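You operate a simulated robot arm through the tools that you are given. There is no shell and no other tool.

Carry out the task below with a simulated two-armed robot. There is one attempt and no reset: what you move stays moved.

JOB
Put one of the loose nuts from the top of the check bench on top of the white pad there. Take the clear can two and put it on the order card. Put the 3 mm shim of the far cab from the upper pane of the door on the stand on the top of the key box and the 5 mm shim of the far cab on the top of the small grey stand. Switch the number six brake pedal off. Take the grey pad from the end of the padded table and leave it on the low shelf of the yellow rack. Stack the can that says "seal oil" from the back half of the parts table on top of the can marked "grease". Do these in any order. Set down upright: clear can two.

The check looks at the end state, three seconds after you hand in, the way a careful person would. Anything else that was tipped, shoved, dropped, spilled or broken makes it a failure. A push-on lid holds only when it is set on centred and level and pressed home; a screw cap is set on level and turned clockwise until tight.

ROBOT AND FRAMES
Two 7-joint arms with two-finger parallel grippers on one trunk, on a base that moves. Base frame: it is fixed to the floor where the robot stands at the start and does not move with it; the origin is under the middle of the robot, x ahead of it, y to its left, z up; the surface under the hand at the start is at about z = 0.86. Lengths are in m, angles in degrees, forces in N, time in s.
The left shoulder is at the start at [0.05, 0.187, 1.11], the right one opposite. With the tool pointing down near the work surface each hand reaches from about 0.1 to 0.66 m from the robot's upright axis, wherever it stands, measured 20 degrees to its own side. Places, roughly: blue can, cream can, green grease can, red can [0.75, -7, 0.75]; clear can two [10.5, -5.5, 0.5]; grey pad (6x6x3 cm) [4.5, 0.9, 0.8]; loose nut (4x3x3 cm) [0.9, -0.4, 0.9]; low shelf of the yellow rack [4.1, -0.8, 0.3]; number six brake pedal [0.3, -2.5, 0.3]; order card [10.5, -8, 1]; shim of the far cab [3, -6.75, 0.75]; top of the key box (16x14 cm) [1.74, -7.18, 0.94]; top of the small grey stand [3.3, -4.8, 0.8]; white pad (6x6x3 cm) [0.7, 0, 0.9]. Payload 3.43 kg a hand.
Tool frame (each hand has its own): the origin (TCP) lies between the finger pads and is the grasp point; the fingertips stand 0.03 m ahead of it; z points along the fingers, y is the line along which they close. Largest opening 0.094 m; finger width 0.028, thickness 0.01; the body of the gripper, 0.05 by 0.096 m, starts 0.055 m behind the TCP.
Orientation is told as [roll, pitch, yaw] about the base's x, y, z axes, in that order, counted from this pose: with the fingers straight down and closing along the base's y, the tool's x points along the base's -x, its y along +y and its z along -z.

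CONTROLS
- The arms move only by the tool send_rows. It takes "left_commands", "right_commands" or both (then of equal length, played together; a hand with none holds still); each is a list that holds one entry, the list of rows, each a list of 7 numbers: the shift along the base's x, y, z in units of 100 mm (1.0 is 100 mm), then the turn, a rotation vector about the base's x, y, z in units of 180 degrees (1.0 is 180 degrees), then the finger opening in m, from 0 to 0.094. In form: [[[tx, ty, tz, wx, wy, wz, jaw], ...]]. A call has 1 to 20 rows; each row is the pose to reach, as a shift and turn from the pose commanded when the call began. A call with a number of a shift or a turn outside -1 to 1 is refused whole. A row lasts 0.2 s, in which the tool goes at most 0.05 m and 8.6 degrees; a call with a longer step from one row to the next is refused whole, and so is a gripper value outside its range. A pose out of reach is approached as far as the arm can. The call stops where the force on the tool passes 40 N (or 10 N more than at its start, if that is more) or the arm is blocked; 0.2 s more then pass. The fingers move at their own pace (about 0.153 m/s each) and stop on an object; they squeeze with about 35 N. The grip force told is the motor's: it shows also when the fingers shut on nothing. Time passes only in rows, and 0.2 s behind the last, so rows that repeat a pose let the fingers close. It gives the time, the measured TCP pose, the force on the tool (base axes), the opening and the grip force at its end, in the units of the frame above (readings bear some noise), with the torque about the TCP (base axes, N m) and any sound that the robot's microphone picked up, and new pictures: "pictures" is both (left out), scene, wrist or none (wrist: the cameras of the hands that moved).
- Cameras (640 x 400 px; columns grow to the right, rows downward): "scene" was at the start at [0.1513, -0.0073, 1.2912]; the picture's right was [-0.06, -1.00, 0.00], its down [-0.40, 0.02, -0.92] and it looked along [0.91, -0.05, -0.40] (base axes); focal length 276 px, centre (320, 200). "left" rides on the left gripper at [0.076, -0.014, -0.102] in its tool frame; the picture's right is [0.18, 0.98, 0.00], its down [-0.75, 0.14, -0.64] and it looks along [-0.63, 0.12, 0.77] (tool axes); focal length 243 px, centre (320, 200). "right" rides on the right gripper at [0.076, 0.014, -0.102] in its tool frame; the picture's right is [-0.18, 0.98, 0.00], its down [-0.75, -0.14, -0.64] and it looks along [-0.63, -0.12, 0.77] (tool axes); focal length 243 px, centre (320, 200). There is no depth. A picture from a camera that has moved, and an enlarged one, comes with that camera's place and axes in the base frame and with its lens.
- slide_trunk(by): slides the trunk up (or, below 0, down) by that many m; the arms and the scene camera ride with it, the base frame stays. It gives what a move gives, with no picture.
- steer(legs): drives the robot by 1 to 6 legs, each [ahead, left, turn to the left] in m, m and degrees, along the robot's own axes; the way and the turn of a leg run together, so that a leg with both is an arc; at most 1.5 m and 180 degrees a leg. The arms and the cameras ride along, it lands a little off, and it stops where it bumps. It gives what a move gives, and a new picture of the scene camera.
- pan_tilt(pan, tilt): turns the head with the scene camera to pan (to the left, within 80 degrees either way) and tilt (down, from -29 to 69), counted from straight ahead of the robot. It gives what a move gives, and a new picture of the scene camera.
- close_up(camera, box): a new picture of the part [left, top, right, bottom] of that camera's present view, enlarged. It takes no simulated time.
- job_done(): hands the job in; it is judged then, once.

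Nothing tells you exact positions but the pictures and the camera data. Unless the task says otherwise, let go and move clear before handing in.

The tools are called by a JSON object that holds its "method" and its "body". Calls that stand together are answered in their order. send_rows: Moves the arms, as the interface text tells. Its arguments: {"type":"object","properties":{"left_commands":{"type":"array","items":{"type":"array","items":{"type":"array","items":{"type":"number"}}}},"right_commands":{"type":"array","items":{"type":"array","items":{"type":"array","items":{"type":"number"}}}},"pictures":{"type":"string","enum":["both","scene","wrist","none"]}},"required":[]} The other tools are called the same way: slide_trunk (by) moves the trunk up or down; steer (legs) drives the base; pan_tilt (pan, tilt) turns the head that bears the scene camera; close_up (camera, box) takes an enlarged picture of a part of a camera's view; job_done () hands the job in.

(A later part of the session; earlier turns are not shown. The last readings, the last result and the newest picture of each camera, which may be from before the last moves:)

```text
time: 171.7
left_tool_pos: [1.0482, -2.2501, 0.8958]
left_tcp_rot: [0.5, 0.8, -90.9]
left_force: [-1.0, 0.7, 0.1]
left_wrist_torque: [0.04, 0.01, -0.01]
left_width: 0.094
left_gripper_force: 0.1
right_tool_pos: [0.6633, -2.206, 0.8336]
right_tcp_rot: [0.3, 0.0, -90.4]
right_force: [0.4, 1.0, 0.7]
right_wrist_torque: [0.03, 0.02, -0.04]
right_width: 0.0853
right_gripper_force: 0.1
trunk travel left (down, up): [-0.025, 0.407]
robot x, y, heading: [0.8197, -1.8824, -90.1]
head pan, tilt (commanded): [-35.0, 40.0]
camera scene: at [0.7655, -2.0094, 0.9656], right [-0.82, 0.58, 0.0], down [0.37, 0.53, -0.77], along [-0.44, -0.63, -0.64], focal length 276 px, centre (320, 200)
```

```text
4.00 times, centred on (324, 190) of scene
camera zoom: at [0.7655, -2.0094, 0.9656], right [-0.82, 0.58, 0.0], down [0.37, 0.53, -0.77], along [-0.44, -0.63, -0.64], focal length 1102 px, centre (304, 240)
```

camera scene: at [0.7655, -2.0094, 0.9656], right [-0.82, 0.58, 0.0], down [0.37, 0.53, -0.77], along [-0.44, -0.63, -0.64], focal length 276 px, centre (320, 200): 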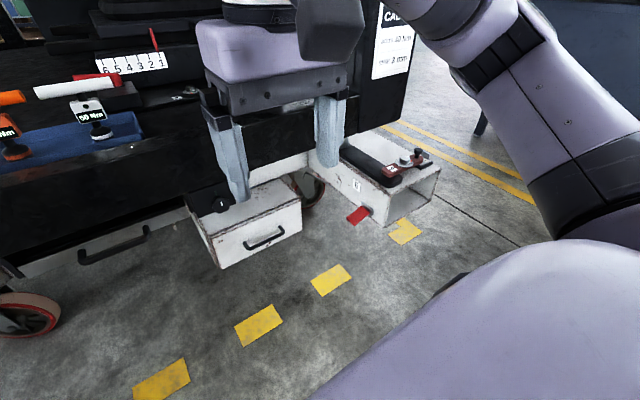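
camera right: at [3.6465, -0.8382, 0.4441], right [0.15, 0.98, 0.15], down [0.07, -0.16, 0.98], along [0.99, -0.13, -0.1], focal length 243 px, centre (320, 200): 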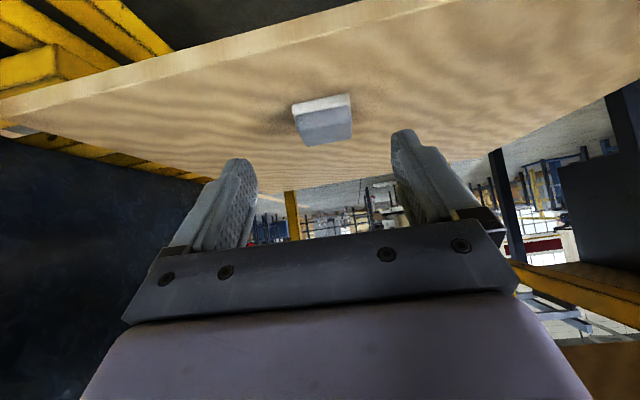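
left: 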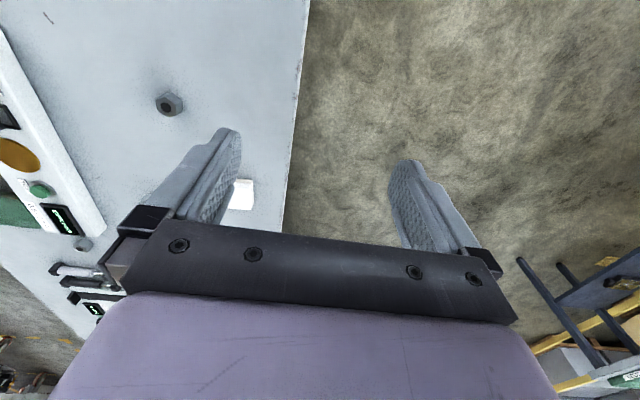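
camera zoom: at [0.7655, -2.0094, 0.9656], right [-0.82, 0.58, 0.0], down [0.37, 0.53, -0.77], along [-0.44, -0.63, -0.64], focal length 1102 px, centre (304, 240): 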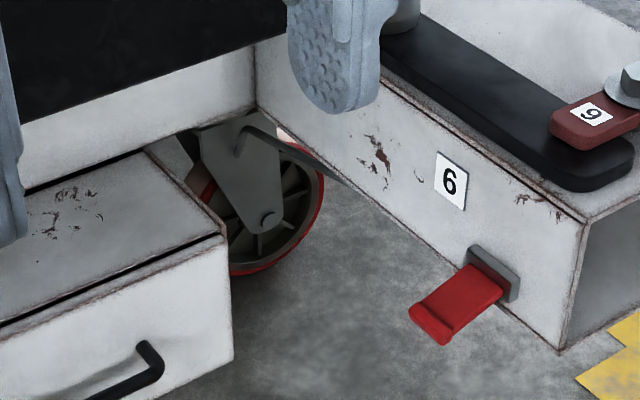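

{"method": "pan_tilt", "body": {"pan": 40, "tilt": 35}}

{"method": "pan_tilt", "body": {"pan": 10, "tilt": 25}}

```text
time: 173.1
left_tool_pos: [1.0484, -2.249, 0.8956]
left_tcp_rot: [0.6, 0.7, -91.0]
left_force: [-0.1, 0.1, -0.3]
left_wrist_torque: [-0.03, 0.01, -0.04]
left_width: 0.0943
left_gripper_force: 0.1
right_tool_pos: [0.6629, -2.2081, 0.833]
right_tcp_rot: [0.2, 0.0, -90.4]
right_force: [-0.5, -0.1, 0.5]
right_wrist_torque: [0.04, 0.0, -0.02]
right_width: 0.0848
right_gripper_force: 0.1
trunk travel left (down, up): [-0.025, 0.407]
robot x, y, heading: [0.8128, -1.8816, -90.0]
head pan, tilt (commanded): [40.0, 35.0]
camera scene: at [0.8707, -2.0075, 0.9732], right [-0.77, -0.64, 0.0], down [-0.37, 0.44, -0.82], along [0.52, -0.63, -0.57], focal length 276 px, centre (320, 200)
```

scene: 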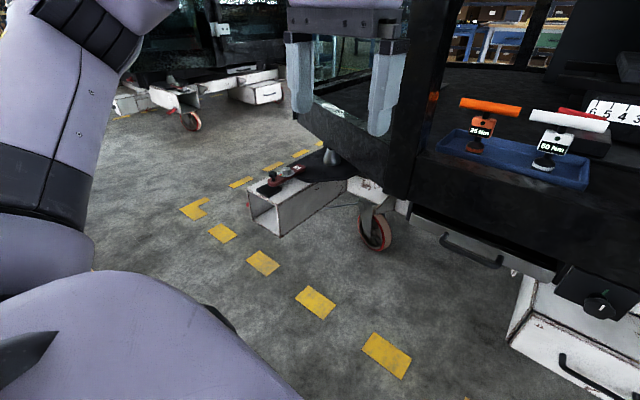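

```text
time: 174.1
left_tool_pos: [1.0488, -2.2495, 0.8955]
left_tcp_rot: [0.6, 0.6, -90.9]
left_force: [0.0, -0.9, -0.4]
left_wrist_torque: [0.04, -0.02, 0.03]
left_width: 0.094
left_gripper_force: 0.1
right_tool_pos: [0.6628, -2.2074, 0.8326]
right_tcp_rot: [0.2, 0.0, -90.3]
right_force: [-0.8, -1.0, 0.5]
right_wrist_torque: [-0.02, -0.01, 0.01]
right_width: 0.085
right_gripper_force: 0.0
trunk travel left (down, up): [-0.025, 0.407]
robot x, y, heading: [0.8114, -1.8799, -90.3]
head pan, tilt (commanded): [10.0, 25.0]
camera scene: at [0.8302, -2.0306, 0.989], right [-0.99, -0.17, 0.0], down [-0.07, 0.42, -0.91], along [0.16, -0.89, -0.42], focal length 276 px, centre (320, 200)
```

scene: 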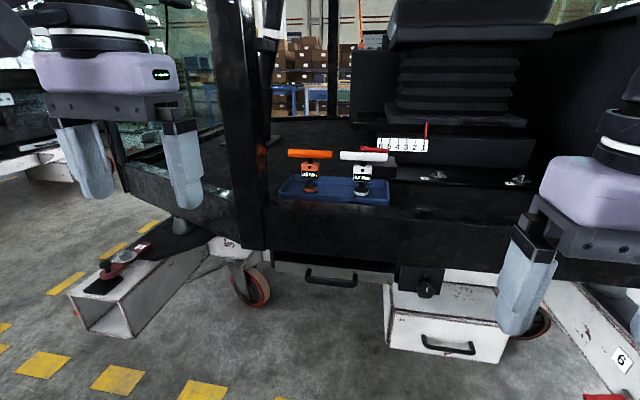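

Pedal 6 points slightly downward (hinge near (0.241, -2.486, 0.342), tip near (0.305, -2.486, 0.326)). I want to compare it with pedal 5 before I decide which way is off, so I'll shift left to see that one.

{"method": "steer", "body": {"legs": [[0.0, 1.15, 0]]}}

{"method": "pan_tilt", "body": {"pan": -35, "tilt": 40}}

```text
time: 184.4
left_tool_pos: [2.1876, -2.257, 0.8963]
left_tcp_rot: [0.7, 0.7, -91.3]
left_force: [-0.2, 0.6, -0.5]
left_wrist_torque: [0.01, -0.01, -0.02]
left_width: 0.094
left_gripper_force: 0.1
right_tool_pos: [1.8022, -2.2128, 0.833]
right_tcp_rot: [0.2, 0.1, -90.8]
right_force: [-0.2, 0.3, 0.7]
right_wrist_torque: [-0.02, 0.0, -0.02]
right_width: 0.085
right_gripper_force: 0.1
trunk travel left (down, up): [-0.025, 0.407]
robot x, y, heading: [1.9577, -1.8856, -90.4]
head pan, tilt (commanded): [10.0, 25.0]
camera scene: at [1.9704, -2.0373, 0.989], right [-0.99, -0.16, 0.0], down [-0.07, 0.42, -0.91], along [0.15, -0.89, -0.42], focal length 276 px, centre (320, 200)
```

scene: 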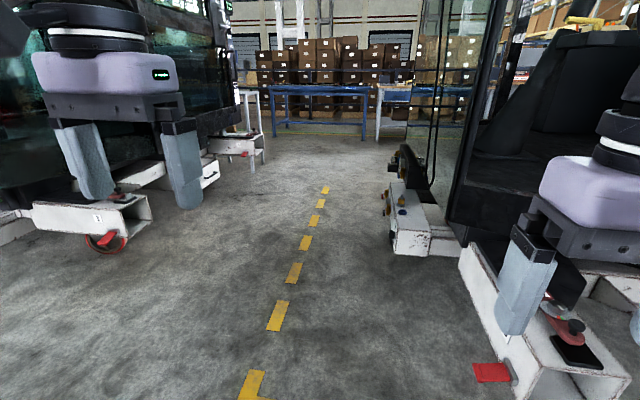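

```text
time: 185.5
left_tool_pos: [2.1868, -2.2583, 0.896]
left_tcp_rot: [0.6, 0.6, -91.4]
left_force: [-0.3, 0.1, -0.1]
left_wrist_torque: [0.02, 0.0, -0.02]
left_width: 0.094
left_gripper_force: 0.1
right_tool_pos: [1.803, -2.2119, 0.8336]
right_tcp_rot: [0.2, 0.0, -90.7]
right_force: [0.5, -0.3, 0.3]
right_wrist_torque: [-0.03, 0.02, -0.01]
right_width: 0.0848
right_gripper_force: 0.0
trunk travel left (down, up): [-0.025, 0.407]
robot x, y, heading: [1.9565, -1.8898, -90.2]
head pan, tilt (commanded): [-35.0, 40.0]
camera scene: at [1.9059, -2.0157, 0.9657], right [-0.81, 0.58, 0.0], down [0.37, 0.52, -0.77], along [-0.44, -0.62, -0.64], focal length 276 px, centre (320, 200)
```

scene: 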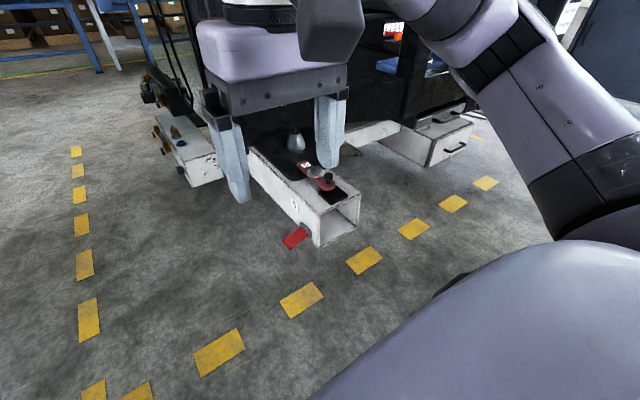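

{"method": "close_up", "body": {"camera": "scene", "box": [230, 150, 380, 260]}}

{"method": "pan_tilt", "body": {"pan": 20, "tilt": 20}}

{"method": "close_up", "body": {"camera": "scene", "box": [100, 120, 300, 260]}}

```text
3.64 times, centred on (305, 205) of scene
camera zoom: at [1.9059, -2.0157, 0.9657], right [-0.81, 0.58, 0.0], down [0.37, 0.52, -0.77], along [-0.44, -0.62, -0.64], focal length 1002 px, centre (374, 182)
```

zoom: 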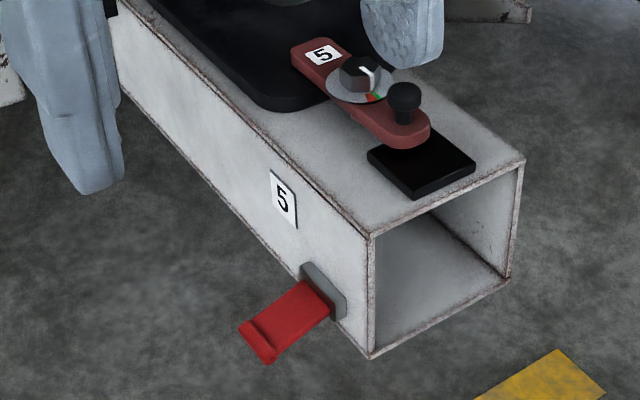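

```text
time: 186.7
left_tool_pos: [2.1864, -2.2579, 0.8946]
left_tcp_rot: [0.6, 0.8, -91.2]
left_force: [-0.1, -0.4, 0.1]
left_wrist_torque: [0.02, -0.01, 0.01]
left_width: 0.0939
left_gripper_force: 0.1
right_tool_pos: [1.8028, -2.2129, 0.8328]
right_tcp_rot: [0.2, -0.1, -90.7]
right_force: [-0.4, 0.1, 0.5]
right_wrist_torque: [0.05, -0.02, -0.01]
right_width: 0.0851
right_gripper_force: 0.1
trunk travel left (down, up): [-0.025, 0.407]
robot x, y, heading: [1.9565, -1.8868, -90.6]
head pan, tilt (commanded): [20.0, 20.0]
camera scene: at [1.9862, -2.0343, 0.997], right [-0.94, -0.33, 0.0], down [-0.11, 0.32, -0.94], along [0.31, -0.89, -0.34], focal length 276 px, centre (320, 200)
```

scene: 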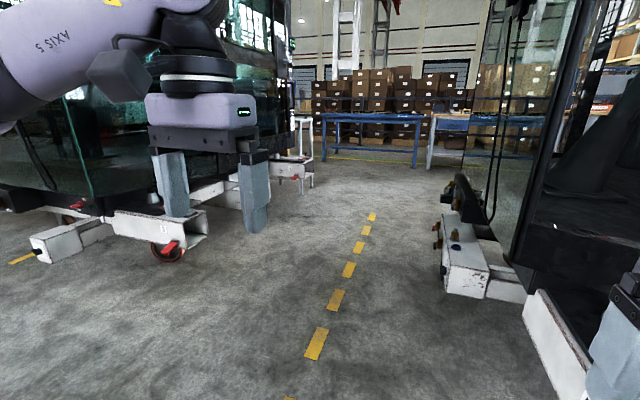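

```text
2.86 times, centred on (200, 190) of scene
camera zoom: at [1.9862, -2.0343, 0.997], right [-0.94, -0.33, 0.0], down [-0.11, 0.32, -0.94], along [0.31, -0.89, -0.34], focal length 788 px, centre (663, 229)
```

zoom: 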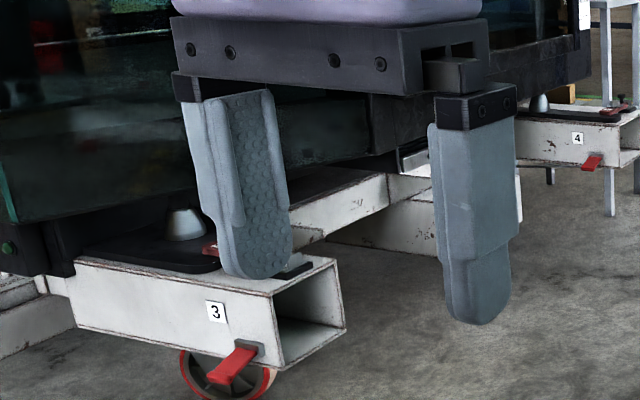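

All pedals, 3 to 6, slope down the same way, which I take to be braked, so off means lifting pedal 6 up. I'll drive back in front of pedal 6.

{"method": "steer", "body": {"legs": [[0.0, -1.5, 0]]}}

{"method": "slide_trunk", "body": {"by": -0.02}}

{"method": "pan_tilt", "body": {"pan": 0, "tilt": 45}}

```text
time: 200.0
left_tool_pos: [0.6875, -2.2436, 0.8954]
left_tcp_rot: [0.6, 0.8, -91.3]
left_force: [0.8, 0.3, -0.6]
left_wrist_torque: [0.01, -0.01, -0.01]
left_width: 0.094
left_gripper_force: 0.1
right_tool_pos: [0.3031, -2.199, 0.8322]
right_tcp_rot: [0.2, 0.0, -90.7]
right_force: [-0.1, -0.7, 0.1]
right_wrist_torque: [-0.02, -0.01, 0.01]
right_width: 0.085
right_gripper_force: 0.1
trunk travel left (down, up): [-0.025, 0.407]
robot x, y, heading: [0.454, -1.8704, -90.6]
head pan, tilt (commanded): [20.0, 20.0]
camera scene: at [0.487, -2.0205, 0.9971], right [-0.94, -0.33, 0.0], down [-0.11, 0.32, -0.94], along [0.31, -0.89, -0.34], focal length 276 px, centre (320, 200)
```

scene: 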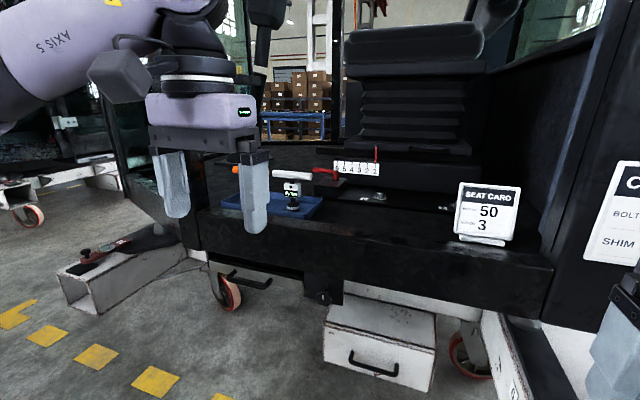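

```text
time: 200.7
left_tool_pos: [0.6888, -2.2444, 0.8752]
left_tcp_rot: [0.7, 0.8, -91.3]
left_force: [0.6, 0.6, -0.1]
left_wrist_torque: [-0.01, -0.02, 0.04]
left_width: 0.0939
left_gripper_force: 0.1
right_tool_pos: [0.304, -2.1993, 0.8127]
right_tcp_rot: [0.1, 0.0, -90.8]
right_force: [0.0, -0.5, 0.1]
right_wrist_torque: [0.02, -0.02, 0.0]
right_width: 0.0852
right_gripper_force: 0.0
trunk travel left (down, up): [-0.005, 0.427]
robot x, y, heading: [0.4531, -1.8711, -90.7]
head pan, tilt (commanded): [20.0, 20.0]
```

```text
time: 201.6
left_tool_pos: [0.6895, -2.2437, 0.8742]
left_tcp_rot: [0.5, 0.7, -91.2]
left_force: [0.1, 0.4, 0.2]
left_wrist_torque: [0.01, -0.03, -0.01]
left_width: 0.0943
left_gripper_force: 0.0
right_tool_pos: [0.3029, -2.1994, 0.8121]
right_tcp_rot: [0.1, 0.0, -90.7]
right_force: [0.2, 0.4, 0.3]
right_wrist_torque: [0.0, -0.02, 0.01]
right_width: 0.0851
right_gripper_force: 0.1
trunk travel left (down, up): [-0.005, 0.427]
robot x, y, heading: [0.4558, -1.8694, -90.8]
head pan, tilt (commanded): [0.0, 45.0]
camera scene: at [0.4552, -2.0141, 0.9385], right [-1.0, 0.01, 0.0], down [0.01, 0.71, -0.71], along [-0.01, -0.71, -0.71], focal length 276 px, centre (320, 200)
```

scene: 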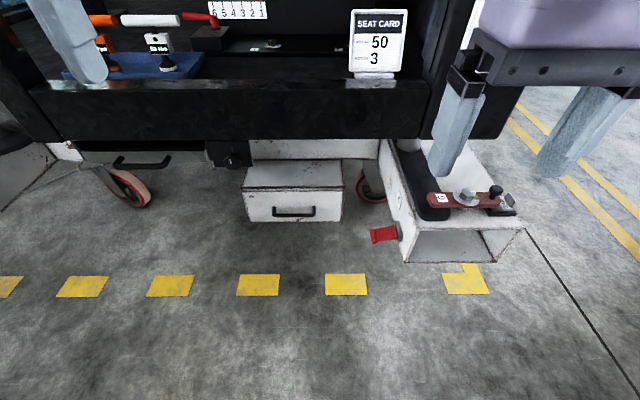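

{"method": "close_up", "body": {"camera": "scene", "box": [350, 200, 446, 260]}}

```text
6.67 times, centred on (398, 230) of scene
camera zoom: at [0.4552, -2.0141, 0.9385], right [-1.0, 0.01, 0.0], down [0.01, 0.71, -0.71], along [-0.01, -0.71, -0.71], focal length 1838 px, centre (-200, 0)
```

zoom: 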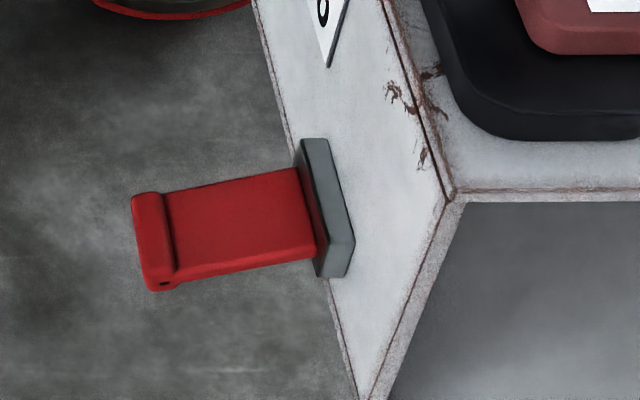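

The pedal spans x 0.24–0.306, y -2.46 to -2.51, with its tip at z about 0.325. I'll bring the right hand with closed fingers forward and tilt it to point ahead and down, to slip under the pedal.

{"method": "send_rows", "body": {"right_commands": [[[0, -0.4, -0.2, 0, 0, 0, 0.0], [0, -0.8, -0.4, 0, 0, 0, 0.0], [0, -1.0, -0.6, 0, 0, 0, 0.0]]], "pictures": "none"}}

{"method": "send_rows", "body": {"right_commands": [[[0, -0.1, -0.1, -0.042, 0, 0, 0.0], [0, -0.2, -0.2, -0.084, 0, 0, 0.0], [0, -0.3, -0.35, -0.126, 0, 0, 0.0], [0, -0.4, -0.5, -0.168, 0, 0, 0.0], [0, -0.5, -0.65, -0.21, 0, 0, 0.0], [0, -0.5, -0.8, -0.252, 0, 0, 0.0], [0, -0.5, -0.9, -0.294, 0, 0, 0.0], [0, -0.5, -1.0, -0.333, 0, 0, 0.0]]], "pictures": "both"}}

```text
time: 202.4
left_tool_pos: [0.6882, -2.2437, 0.8761]
left_tcp_rot: [0.6, 0.7, -91.3]
left_force: [0.3, -0.6, -1.5]
left_wrist_torque: [0.0, -0.01, -0.03]
left_width: 0.0938
left_gripper_force: 0.1
right_tool_pos: [0.3028, -2.3, 0.7535]
right_tcp_rot: [0.1, 0.0, -90.6]
right_force: [-0.4, -0.1, -0.1]
right_wrist_torque: [0.02, -0.02, 0.02]
right_width: 0.0
right_gripper_force: 32.6
trunk travel left (down, up): [-0.005, 0.427]
robot x, y, heading: [0.4577, -1.8738, -90.4]
head pan, tilt (commanded): [0.0, 45.0]
```

```text
time: 204.2
left_tool_pos: [0.6884, -2.2445, 0.8762]
left_tcp_rot: [0.6, 0.8, -91.3]
left_force: [0.4, 0.0, -0.5]
left_wrist_torque: [0.01, 0.02, -0.02]
left_width: 0.0939
left_gripper_force: 0.1
right_tool_pos: [0.3024, -2.3491, 0.6527]
right_tcp_rot: [1.4, -59.9, -91.3]
right_force: [0.4, 0.2, 0.4]
right_wrist_torque: [-0.01, 0.04, 0.01]
right_width: 0.0
right_gripper_force: 33.3
trunk travel left (down, up): [-0.005, 0.427]
robot x, y, heading: [0.4527, -1.8736, -90.7]
head pan, tilt (commanded): [0.0, 45.0]
camera scene: at [0.4552, -2.014, 0.9384], right [-1.0, 0.01, 0.0], down [0.01, 0.71, -0.71], along [-0.01, -0.71, -0.71], focal length 276 px, centre (320, 200)
camera right: at [0.3174, -2.2207, 0.6384], right [0.98, -0.09, 0.17], down [-0.15, 0.18, 0.97], along [-0.12, -0.98, 0.16], focal length 243 px, centre (320, 200)
```

scene: 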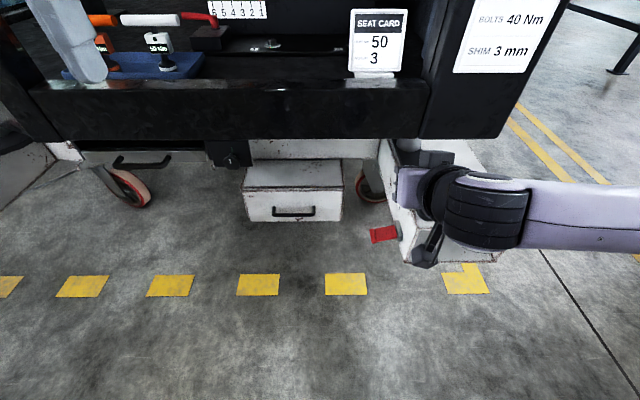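
right: 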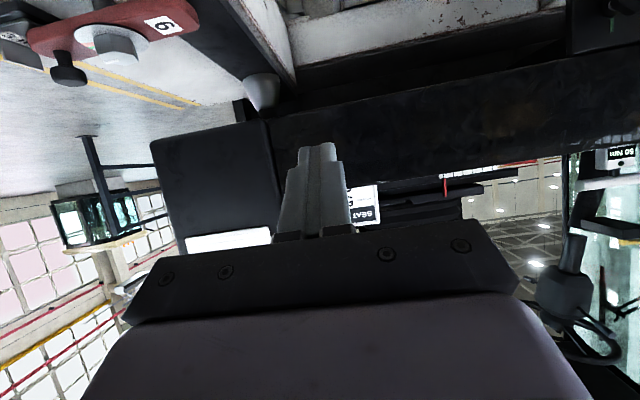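

{"method": "send_rows", "body": {"right_commands": [[[0, 0, -0.45, 0, 0, 0, 0.0], [0, 0, -0.9, 0, 0, 0, 0.0], [0, 0, -1.0, 0, 0, 0, 0.0]]], "pictures": "none"}}

{"method": "send_rows", "body": {"right_commands": [[[0, 0, -0.45, 0, 0, 0, 0.0], [0, 0, -0.9, 0, 0, 0, 0.0], [0, 0, -1.0, 0, 0, 0, 0.0]]], "pictures": "none"}}

{"method": "send_rows", "body": {"right_commands": [[[0, 0, -0.45, 0, 0, 0, 0.0], [0, 0, -0.9, 0, 0, 0, 0.0], [-0.1, 0, -1.0, 0, 0, 0, 0.0], [-0.1, 0, -1.0, 0, 0, 0, 0.0]]], "pictures": "both"}}

```text
time: 205.0
left_tool_pos: [0.6893, -2.2439, 0.8757]
left_tcp_rot: [0.6, 0.8, -91.2]
left_force: [0.1, -0.3, -0.7]
left_wrist_torque: [-0.02, 0.01, 0.02]
left_width: 0.0943
left_gripper_force: 0.0
right_tool_pos: [0.3035, -2.3502, 0.5523]
right_tcp_rot: [1.4, -59.9, -91.4]
right_force: [0.1, -0.7, 0.1]
right_wrist_torque: [0.01, 0.02, 0.01]
right_width: 0.0
right_gripper_force: 33.5
trunk travel left (down, up): [-0.005, 0.427]
robot x, y, heading: [0.4515, -1.8698, -90.4]
head pan, tilt (commanded): [0.0, 45.0]
```

```text
time: 205.8
left_tool_pos: [0.6885, -2.2445, 0.8763]
left_tcp_rot: [0.6, 0.7, -91.2]
left_force: [0.7, -1.1, 0.2]
left_wrist_torque: [0.03, -0.02, -0.05]
left_width: 0.0941
left_gripper_force: 0.0
right_tool_pos: [0.3405, -2.354, 0.4809]
right_tcp_rot: [1.1, -59.8, -91.3]
right_force: [0.5, 0.4, -0.1]
right_wrist_torque: [-0.02, 0.01, 0.01]
right_width: 0.0001
right_gripper_force: 32.6
right hand out of reach, approached as far as the arm can: row 1, 2, 3
trunk travel left (down, up): [-0.005, 0.427]
robot x, y, heading: [0.458, -1.8709, -90.4]
head pan, tilt (commanded): [0.0, 45.0]
```

```text
time: 206.8
left_tool_pos: [0.6879, -2.2445, 0.8769]
left_tcp_rot: [0.6, 0.7, -91.3]
left_force: [0.1, 0.1, 0.0]
left_wrist_torque: [0.0, 0.01, -0.01]
left_width: 0.0938
left_gripper_force: 0.0
right_tool_pos: [0.375, -2.3606, 0.4116]
right_tcp_rot: [0.2, -59.2, -91.3]
right_force: [-0.2, 0.4, -0.8]
right_wrist_torque: [-0.05, -0.03, -0.04]
right_width: 0.0
right_gripper_force: 32.6
right hand out of reach, approached as far as the arm can: row 1, 2, 3, 4
trunk travel left (down, up): [-0.005, 0.427]
robot x, y, heading: [0.4546, -1.8729, -90.4]
head pan, tilt (commanded): [0.0, 45.0]
camera scene: at [0.4552, -2.0141, 0.9384], right [-1.0, 0.01, 0.0], down [0.01, 0.71, -0.71], along [-0.01, -0.71, -0.71], focal length 276 px, centre (320, 200)
camera right: at [0.3912, -2.2329, 0.3989], right [0.98, -0.11, 0.16], down [-0.14, 0.17, 0.98], along [-0.14, -0.98, 0.15], focal length 243 px, centre (320, 200)
```

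scene: 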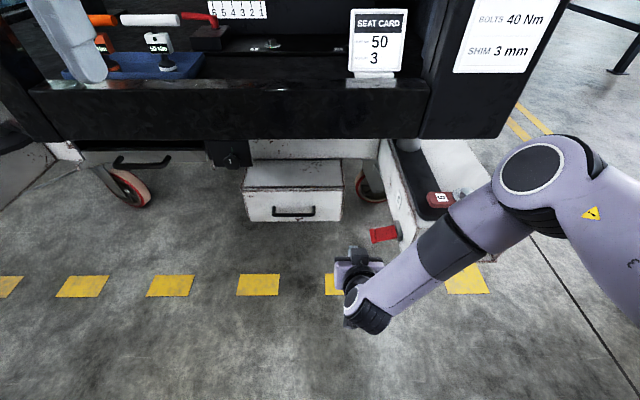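
right: 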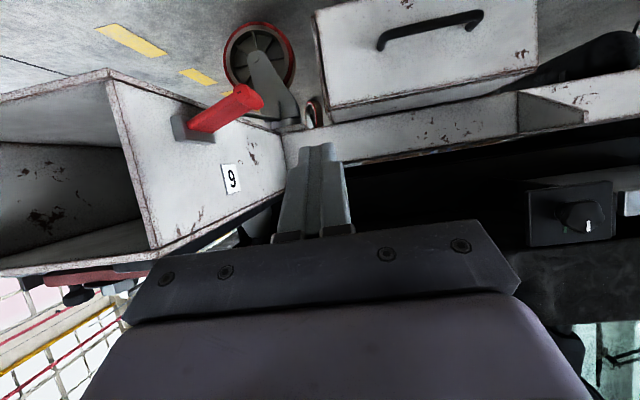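

The arm's posture runs out of reach at this tilt. I'll raise the hand, use a 45° tilt as on the rack, and reposition the base so the pedal is about 0.56 m ahead.

{"method": "send_rows", "body": {"right_commands": [[[0.1, 0, 0.45, 0, 0, 0, 0.0], [0.1, 0, 0.9, 0, 0, 0, 0.0], [0.1, 0, 1.0, 0, 0, 0, 0.0]]], "pictures": "none"}}

{"method": "send_rows", "body": {"right_commands": [[[0, 0, 0.45, 0.0, 0, 0, 0.0], [0, 0, 0.9, 0.0, 0, 0, 0.0], [0, 0, 1.0, 0.04, 0, 0, 0.0], [0, 0, 1.0, 0.083, 0, 0, 0.0]]], "pictures": "scene"}}

```text
time: 207.6
left_tool_pos: [0.6878, -2.2434, 0.8767]
left_tcp_rot: [0.6, 0.8, -91.3]
left_force: [-1.0, 0.6, 1.1]
left_wrist_torque: [0.02, 0.01, -0.02]
left_width: 0.0939
left_gripper_force: 0.0
right_tool_pos: [0.3815, -2.3602, 0.5124]
right_tcp_rot: [1.4, -59.9, -91.3]
right_force: [-0.5, 0.4, 0.6]
right_wrist_torque: [0.01, 0.0, -0.02]
right_width: 0.0
right_gripper_force: 32.9
trunk travel left (down, up): [-0.005, 0.427]
robot x, y, heading: [0.4566, -1.8735, -90.6]
head pan, tilt (commanded): [0.0, 45.0]
```

```text
time: 208.6
left_tool_pos: [0.6878, -2.2434, 0.8756]
left_tcp_rot: [0.5, 0.8, -91.3]
left_force: [-0.8, 0.3, 0.4]
left_wrist_torque: [-0.01, 0.02, 0.03]
left_width: 0.094
left_gripper_force: 0.0
right_tool_pos: [0.381, -2.3602, 0.6118]
right_tcp_rot: [0.8, -44.9, -90.9]
right_force: [-0.4, -0.8, -0.9]
right_wrist_torque: [-0.01, 0.01, -0.01]
right_width: 0.0
right_gripper_force: 32.7
trunk travel left (down, up): [-0.005, 0.427]
robot x, y, heading: [0.4554, -1.8706, -90.7]
head pan, tilt (commanded): [0.0, 45.0]
camera scene: at [0.4552, -2.014, 0.9384], right [-1.0, 0.01, 0.0], down [0.01, 0.71, -0.71], along [-0.01, -0.71, -0.71], focal length 276 px, centre (320, 200)
```

scene: 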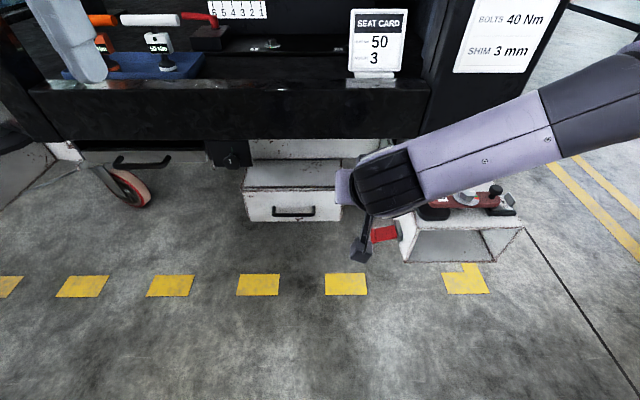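

{"method": "steer", "body": {"legs": [[0.02, -0.095, 0]]}}

{"method": "send_rows", "body": {"right_commands": [[[0, 0, -0.45, 0, 0, 0, 0.0], [0, 0, -0.9, 0, 0, 0, 0.0], [0, 0, -1.0, 0, 0, 0, 0.0]]], "pictures": "none"}}

{"method": "send_rows", "body": {"right_commands": [[[0, 0, -0.45, 0, 0, 0, 0.0], [0, 0, -0.9, 0, 0, 0, 0.0], [0, 0, -1.0, 0, 0, 0, 0.0], [0, 0, -1.0, 0, 0, 0, 0.0]]], "pictures": "both"}}

```text
time: 210.1
left_tool_pos: [0.5917, -2.263, 0.8766]
left_tcp_rot: [0.6, 0.7, -91.4]
left_force: [0.3, -0.2, -0.8]
left_wrist_torque: [0.0, -0.02, -0.01]
left_width: 0.0939
left_gripper_force: 0.1
right_tool_pos: [0.2862, -2.3803, 0.6128]
right_tcp_rot: [0.9, -44.9, -90.9]
right_force: [-1.0, 0.2, 1.4]
right_wrist_torque: [0.0, 0.01, 0.0]
right_width: 0.0001
right_gripper_force: 32.8
trunk travel left (down, up): [-0.005, 0.427]
robot x, y, heading: [0.3609, -1.8909, -90.5]
head pan, tilt (commanded): [0.0, 45.0]
camera scene: at [0.3599, -2.033, 0.9384], right [-1.0, 0.01, 0.0], down [0.01, 0.71, -0.71], along [-0.01, -0.71, -0.71], focal length 276 px, centre (320, 200)
```

scene: 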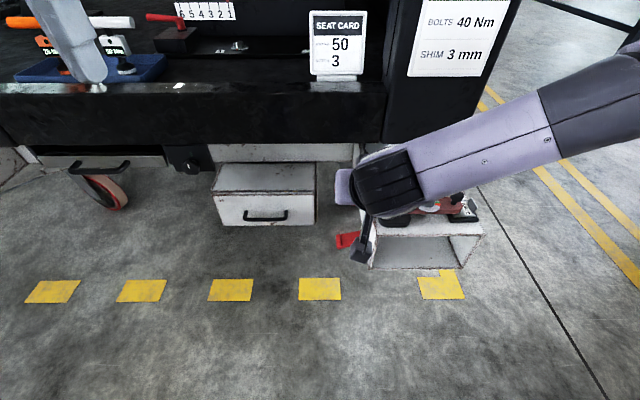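

```text
time: 210.9
left_tool_pos: [0.5924, -2.263, 0.8756]
left_tcp_rot: [0.6, 0.8, -91.3]
left_force: [0.7, 0.3, 0.2]
left_wrist_torque: [0.0, 0.02, 0.0]
left_width: 0.0938
left_gripper_force: 0.0
right_tool_pos: [0.2854, -2.3806, 0.5119]
right_tcp_rot: [0.9, -45.0, -91.0]
right_force: [-0.2, 0.9, 0.2]
right_wrist_torque: [0.0, 0.02, 0.0]
right_width: 0.0003
right_gripper_force: 32.9
trunk travel left (down, up): [-0.005, 0.427]
robot x, y, heading: [0.361, -1.886, -90.7]
head pan, tilt (commanded): [0.0, 45.0]
```

```text
time: 211.9
left_tool_pos: [0.5921, -2.2627, 0.8759]
left_tcp_rot: [0.6, 0.7, -91.4]
left_force: [-0.3, -0.4, -0.7]
left_wrist_torque: [0.0, -0.01, 0.02]
left_width: 0.094
left_gripper_force: 0.1
right_tool_pos: [0.2862, -2.3792, 0.4136]
right_tcp_rot: [1.0, -44.9, -90.9]
right_force: [-0.1, 0.0, -0.5]
right_wrist_torque: [0.0, 0.01, 0.0]
right_width: 0.0002
right_gripper_force: 32.6
trunk travel left (down, up): [-0.005, 0.427]
robot x, y, heading: [0.3602, -1.8939, -90.6]
head pan, tilt (commanded): [0.0, 45.0]
camera scene: at [0.3599, -2.033, 0.9384], right [-1.0, 0.01, 0.0], down [0.01, 0.71, -0.71], along [-0.01, -0.71, -0.71], focal length 276 px, centre (320, 200)
camera right: at [0.3008, -2.2512, 0.4318], right [0.98, -0.14, 0.14], down [-0.15, -0.08, 0.99], along [-0.12, -0.99, -0.1], focal length 243 px, centre (320, 200)
```

scene: 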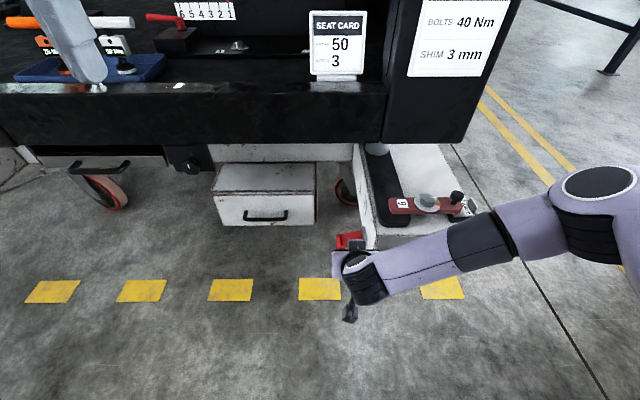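
right: 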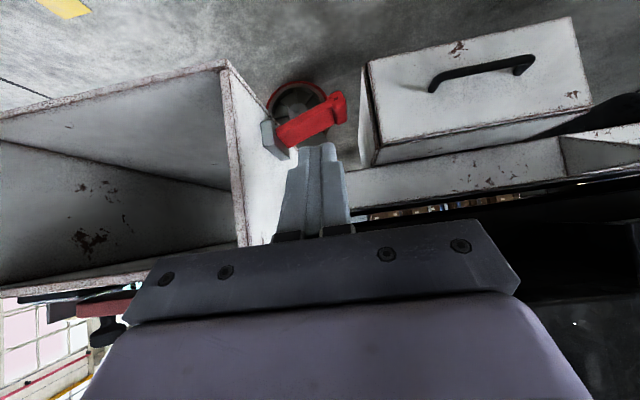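

{"method": "send_rows", "body": {"right_commands": [[[0, 0, -0.45, 0, 0, 0, 0.0], [0, 0, -0.9, 0, 0, 0, 0.0], [0, 0, -1.0, 0, 0, 0, 0.0]]], "pictures": "none"}}

{"method": "send_rows", "body": {"right_commands": [[[0, 0, -0.2, 0, 0, 0, 0.0], [0, 0, -0.4, 0, 0, 0, 0.0], [0, 0, -0.4, 0, 0, 0, 0.0]]], "pictures": "wrist"}}

```text
time: 212.7
left_tool_pos: [0.5927, -2.2629, 0.8755]
left_tcp_rot: [0.6, 0.7, -91.4]
left_force: [0.4, -0.5, 0.0]
left_wrist_torque: [0.01, 0.0, -0.03]
left_width: 0.0942
left_gripper_force: 0.0
right_tool_pos: [0.2871, -2.3795, 0.3122]
right_tcp_rot: [0.9, -45.0, -90.9]
right_force: [0.7, 0.6, 0.1]
right_wrist_torque: [-0.02, 0.01, 0.0]
right_width: 0.0
right_gripper_force: 32.2
trunk travel left (down, up): [-0.005, 0.427]
robot x, y, heading: [0.3617, -1.8911, -90.5]
head pan, tilt (commanded): [0.0, 45.0]
```

```text
time: 213.5
left_tool_pos: [0.5925, -2.2624, 0.8762]
left_tcp_rot: [0.6, 0.7, -91.4]
left_force: [-0.4, 0.1, 0.3]
left_wrist_torque: [-0.01, -0.04, -0.02]
left_width: 0.0938
left_gripper_force: 0.2
right_tool_pos: [0.2869, -2.38, 0.2728]
right_tcp_rot: [0.9, -45.0, -91.0]
right_force: [0.2, -0.2, -0.2]
right_wrist_torque: [-0.02, 0.01, -0.01]
right_width: 0.0002
right_gripper_force: 33.0
trunk travel left (down, up): [-0.005, 0.427]
robot x, y, heading: [0.3578, -1.8917, -90.6]
head pan, tilt (commanded): [0.0, 45.0]
camera right: at [0.3012, -2.2522, 0.2923], right [0.98, -0.14, 0.14], down [-0.15, -0.08, 0.99], along [-0.12, -0.99, -0.1], focal length 243 px, centre (320, 200)
```

right: 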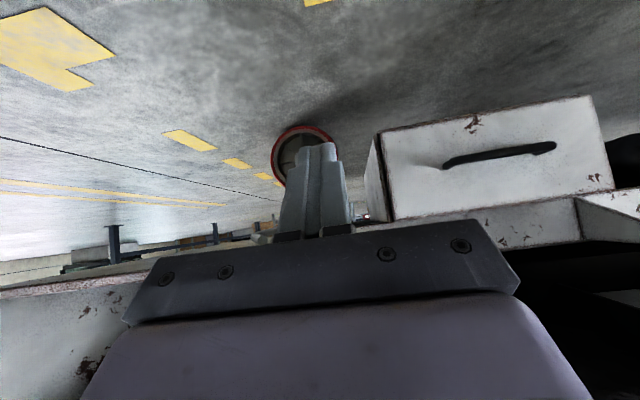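

{"method": "send_rows", "body": {"right_commands": [[[0, -0.3, 0, 0, 0, 0, 0.0], [0, -0.6, 0, 0, 0, 0, 0.0], [0, -0.85, 0, 0, 0, 0, 0.0], [0, -0.85, 0, 0, 0, 0, 0.0]]], "pictures": "both"}}

{"method": "close_up", "body": {"camera": "scene", "box": [300, 180, 428, 270]}}

```text
time: 214.5
left_tool_pos: [0.5927, -2.2625, 0.8754]
left_tcp_rot: [0.7, 0.6, -91.5]
left_force: [0.3, 0.6, -0.6]
left_wrist_torque: [-0.01, 0.0, -0.02]
left_width: 0.0939
left_gripper_force: 0.0
right_tool_pos: [0.2844, -2.4644, 0.2722]
right_tcp_rot: [0.9, -45.0, -90.9]
right_force: [-0.3, 0.0, 0.5]
right_wrist_torque: [-0.01, -0.01, 0.01]
right_width: 0.0
right_gripper_force: 33.3
trunk travel left (down, up): [-0.005, 0.427]
robot x, y, heading: [0.3638, -1.8933, -90.5]
head pan, tilt (commanded): [0.0, 45.0]
camera scene: at [0.3598, -2.033, 0.9384], right [-1.0, 0.01, 0.0], down [0.01, 0.71, -0.71], along [-0.01, -0.71, -0.71], focal length 276 px, centre (320, 200)
camera right: at [0.3002, -2.3368, 0.2916], right [0.98, -0.14, 0.14], down [-0.15, -0.08, 0.99], along [-0.12, -0.99, -0.1], focal length 243 px, centre (320, 200)
```

scene: 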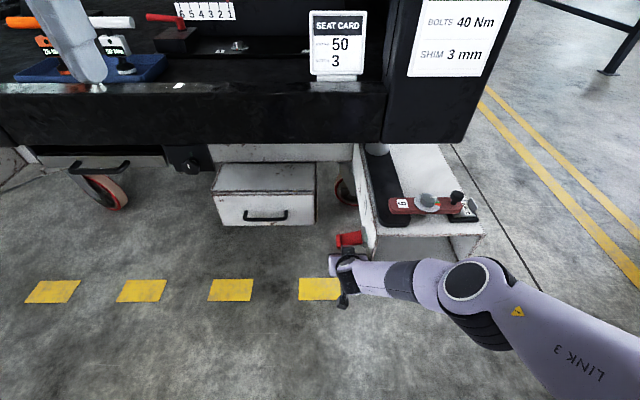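
right: 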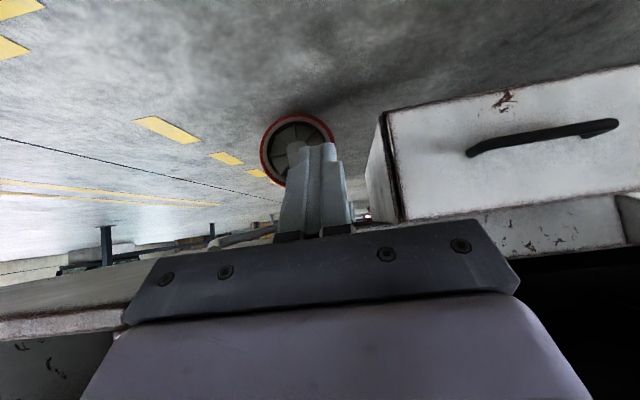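

```text
4.44 times, centred on (364, 225) of scene
camera zoom: at [0.3598, -2.033, 0.9384], right [-1.0, 0.01, 0.0], down [0.01, 0.71, -0.71], along [-0.01, -0.71, -0.71], focal length 1225 px, centre (124, 89)
```

zoom: 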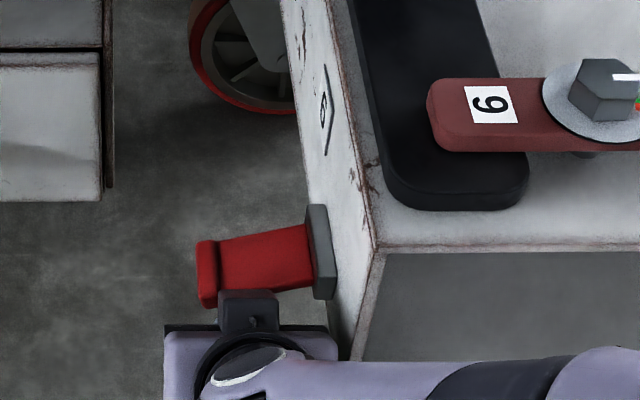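

The fingers are now below the pedal. I'll lift slowly.

{"method": "send_rows", "body": {"right_commands": [[[0, 0, 0.08, 0, 0, 0, 0.0], [0, 0, 0.16, 0, 0, 0, 0.0], [0, 0, 0.24, 0, 0, 0, 0.0], [0, 0, 0.24, 0, 0, 0, 0.0]]], "pictures": "scene"}}

{"method": "close_up", "body": {"camera": "scene", "box": [300, 180, 428, 270]}}

```text
time: 215.5
left_tool_pos: [0.5911, -2.2622, 0.8768]
left_tcp_rot: [0.5, 0.7, -91.4]
left_force: [0.7, -0.2, 0.3]
left_wrist_torque: [0.04, -0.01, 0.05]
left_width: 0.094
left_gripper_force: 0.0
right_tool_pos: [0.2871, -2.4644, 0.2959]
right_tcp_rot: [0.9, -45.0, -90.8]
right_force: [0.9, 4.9, -2.6]
right_wrist_torque: [-0.14, 0.1, 0.05]
right_width: 0.0
right_gripper_force: 33.3
trunk travel left (down, up): [-0.005, 0.427]
robot x, y, heading: [0.3604, -1.8907, -90.6]
head pan, tilt (commanded): [0.0, 45.0]
camera scene: at [0.3599, -2.033, 0.9384], right [-1.0, 0.01, 0.0], down [0.01, 0.71, -0.71], along [-0.01, -0.71, -0.71], focal length 276 px, centre (320, 200)
```

scene: 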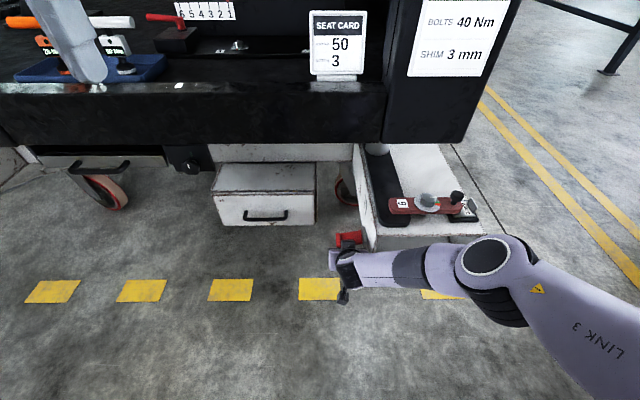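

```text
4.44 times, centred on (364, 225) of scene
camera zoom: at [0.3599, -2.033, 0.9384], right [-1.0, 0.01, 0.0], down [0.01, 0.71, -0.71], along [-0.01, -0.71, -0.71], focal length 1225 px, centre (124, 89)
```

zoom: 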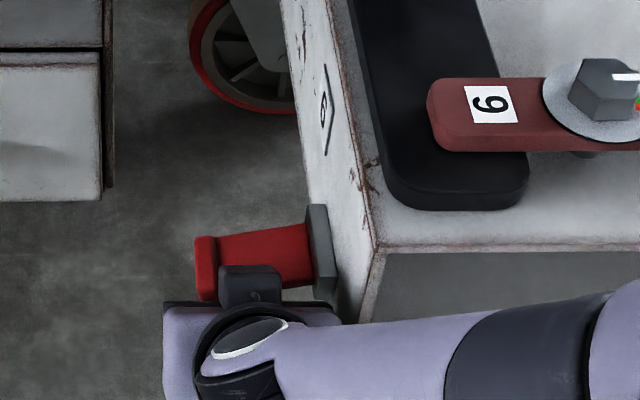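

{"method": "send_rows", "body": {"right_commands": [[[0, 0, 0.08, 0, 0, 0, 0.0], [0, 0, 0.16, 0, 0, 0, 0.0], [0, 0, 0.24, 0, 0, 0, 0.0], [0, 0, 0.24, 0, 0, 0, 0.0]]], "pictures": "none"}}

{"method": "close_up", "body": {"camera": "scene", "box": [300, 180, 428, 270]}}

```text
time: 216.5
left_tool_pos: [0.5913, -2.2637, 0.8746]
left_tcp_rot: [0.6, 0.7, -91.4]
left_force: [0.0, -0.3, 0.7]
left_wrist_torque: [0.02, 0.05, -0.01]
left_width: 0.0942
left_gripper_force: 0.0
right_tool_pos: [0.2868, -2.4669, 0.3186]
right_tcp_rot: [0.8, -45.1, -91.0]
right_force: [0.6, 1.3, -1.7]
right_wrist_torque: [-0.05, 0.02, -0.03]
right_width: 0.0
right_gripper_force: 33.2
trunk travel left (down, up): [-0.005, 0.427]
robot x, y, heading: [0.3625, -1.8908, -90.7]
head pan, tilt (commanded): [0.0, 45.0]
```

```text
4.44 times, centred on (364, 225) of scene
camera zoom: at [0.3598, -2.0331, 0.9384], right [-1.0, 0.01, 0.0], down [0.01, 0.71, -0.71], along [-0.01, -0.71, -0.71], focal length 1225 px, centre (124, 89)
```

zoom: 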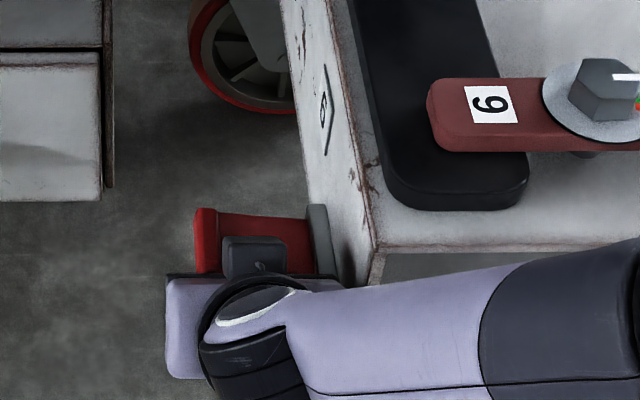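

{"method": "send_rows", "body": {"right_commands": [[[0, 0, 0.08, 0, 0, 0, 0.0], [0, 0, 0.16, 0, 0, 0, 0.0], [0, 0, 0.24, 0, 0, 0, 0.0], [0, 0, 0.24, 0, 0, 0, 0.0]]], "pictures": "wrist"}}

{"method": "close_up", "body": {"camera": "scene", "box": [300, 180, 428, 270]}}

```text
time: 217.5
left_tool_pos: [0.5916, -2.2648, 0.8732]
left_tcp_rot: [0.6, 0.9, -91.4]
left_force: [0.0, -0.2, 0.3]
left_wrist_torque: [0.02, -0.01, 0.0]
left_width: 0.0939
left_gripper_force: 0.1
right_tool_pos: [0.287, -2.4594, 0.3348]
right_tcp_rot: [1.2, -43.8, -91.0]
right_force: [3.7, 13.5, -34.3]
right_wrist_torque: [-0.16, -0.39, -0.21]
right_width: 0.0001
right_gripper_force: 32.9
trunk travel left (down, up): [-0.005, 0.427]
robot x, y, heading: [0.3594, -1.8956, -90.7]
head pan, tilt (commanded): [0.0, 45.0]
camera right: at [0.302, -2.3317, 0.3569], right [0.98, -0.14, 0.14], down [-0.16, -0.1, 0.98], along [-0.12, -0.99, -0.12], focal length 243 px, centre (320, 200)
```

right: 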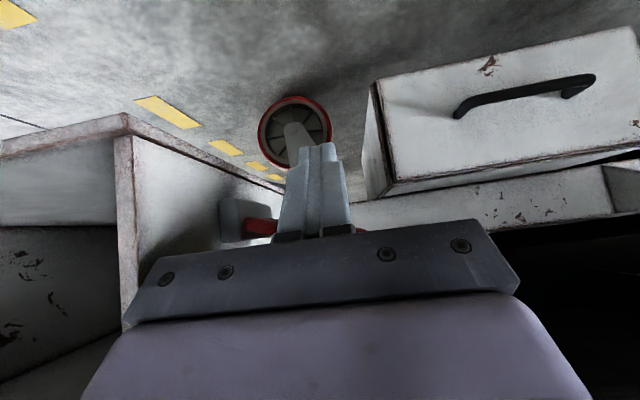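

```text
4.44 times, centred on (364, 225) of scene
camera zoom: at [0.3596, -2.0348, 0.9377], right [-1.0, 0.01, 0.0], down [0.01, 0.71, -0.7], along [-0.01, -0.7, -0.71], focal length 1225 px, centre (124, 89)
```

zoom: 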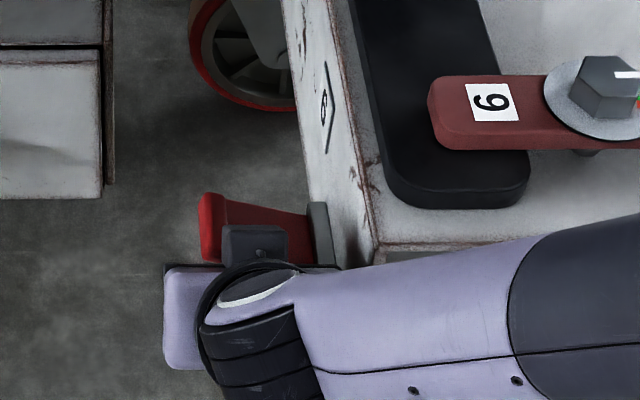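

The pedal reached its upper stop (about 34 N). I'll lower the hand and check that the pedal stays up.

{"method": "send_rows", "body": {"right_commands": [[[0, 0, -0.2, 0, 0, 0, 0.0], [0, 0, -0.4, 0, 0, 0, 0.0], [0, 0, -0.7, 0, 0, 0, 0.0], [0, 0.3, -0.75, 0, 0, 0, 0.0], [0, 0.7, -0.75, 0, 0, 0, 0.0], [0, 1.0, -0.75, 0, 0, 0, 0.0]]], "pictures": "both"}}

{"method": "close_up", "body": {"camera": "scene", "box": [300, 180, 428, 270]}}

```text
time: 218.9
left_tool_pos: [0.5927, -2.2637, 0.8745]
left_tcp_rot: [0.6, 0.8, -91.3]
left_force: [-0.4, -0.2, -0.2]
left_wrist_torque: [-0.01, 0.0, -0.02]
left_width: 0.0937
left_gripper_force: 0.1
right_tool_pos: [0.2828, -2.378, 0.2751]
right_tcp_rot: [0.7, -46.1, -91.8]
right_force: [-0.2, 1.2, 1.4]
right_wrist_torque: [-0.01, -0.01, -0.01]
right_width: 0.0001
right_gripper_force: 33.0
trunk travel left (down, up): [-0.005, 0.427]
robot x, y, heading: [0.3602, -1.8917, -90.7]
head pan, tilt (commanded): [0.0, 45.0]
camera scene: at [0.3599, -2.034, 0.9379], right [-1.0, 0.01, 0.0], down [0.01, 0.71, -0.71], along [-0.01, -0.71, -0.71], focal length 276 px, centre (320, 200)
camera right: at [0.2991, -2.2499, 0.2908], right [0.98, -0.15, 0.14], down [-0.15, -0.05, 0.99], along [-0.14, -0.99, -0.08], focal length 243 px, centre (320, 200)
```

scene: 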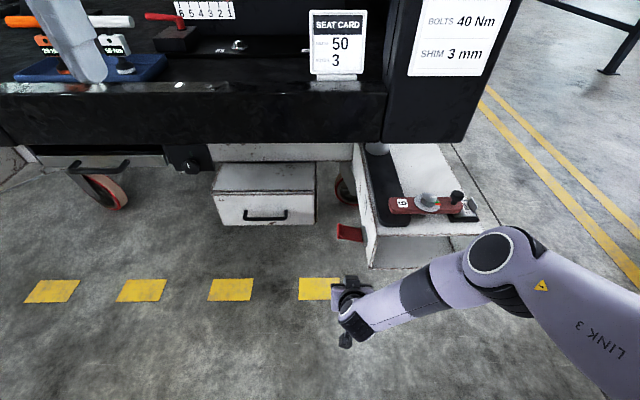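
right: 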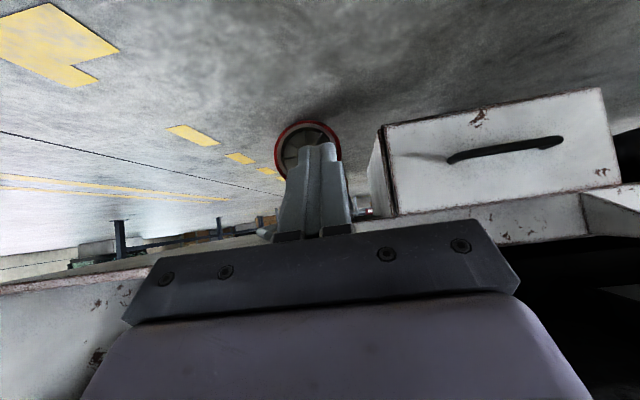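

```text
4.44 times, centred on (364, 225) of scene
camera zoom: at [0.3599, -2.034, 0.9379], right [-1.0, 0.01, 0.0], down [0.01, 0.71, -0.71], along [-0.01, -0.71, -0.71], focal length 1225 px, centre (124, 89)
```

zoom: 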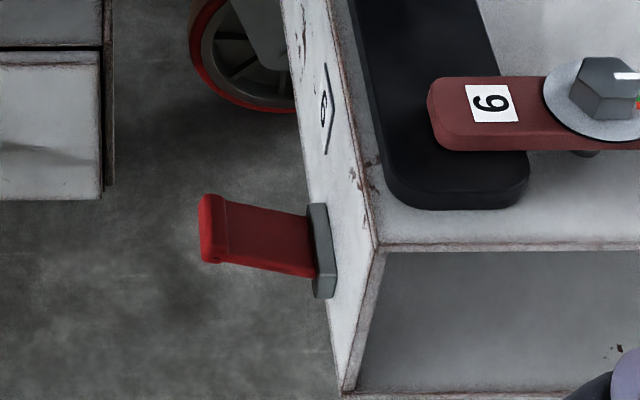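

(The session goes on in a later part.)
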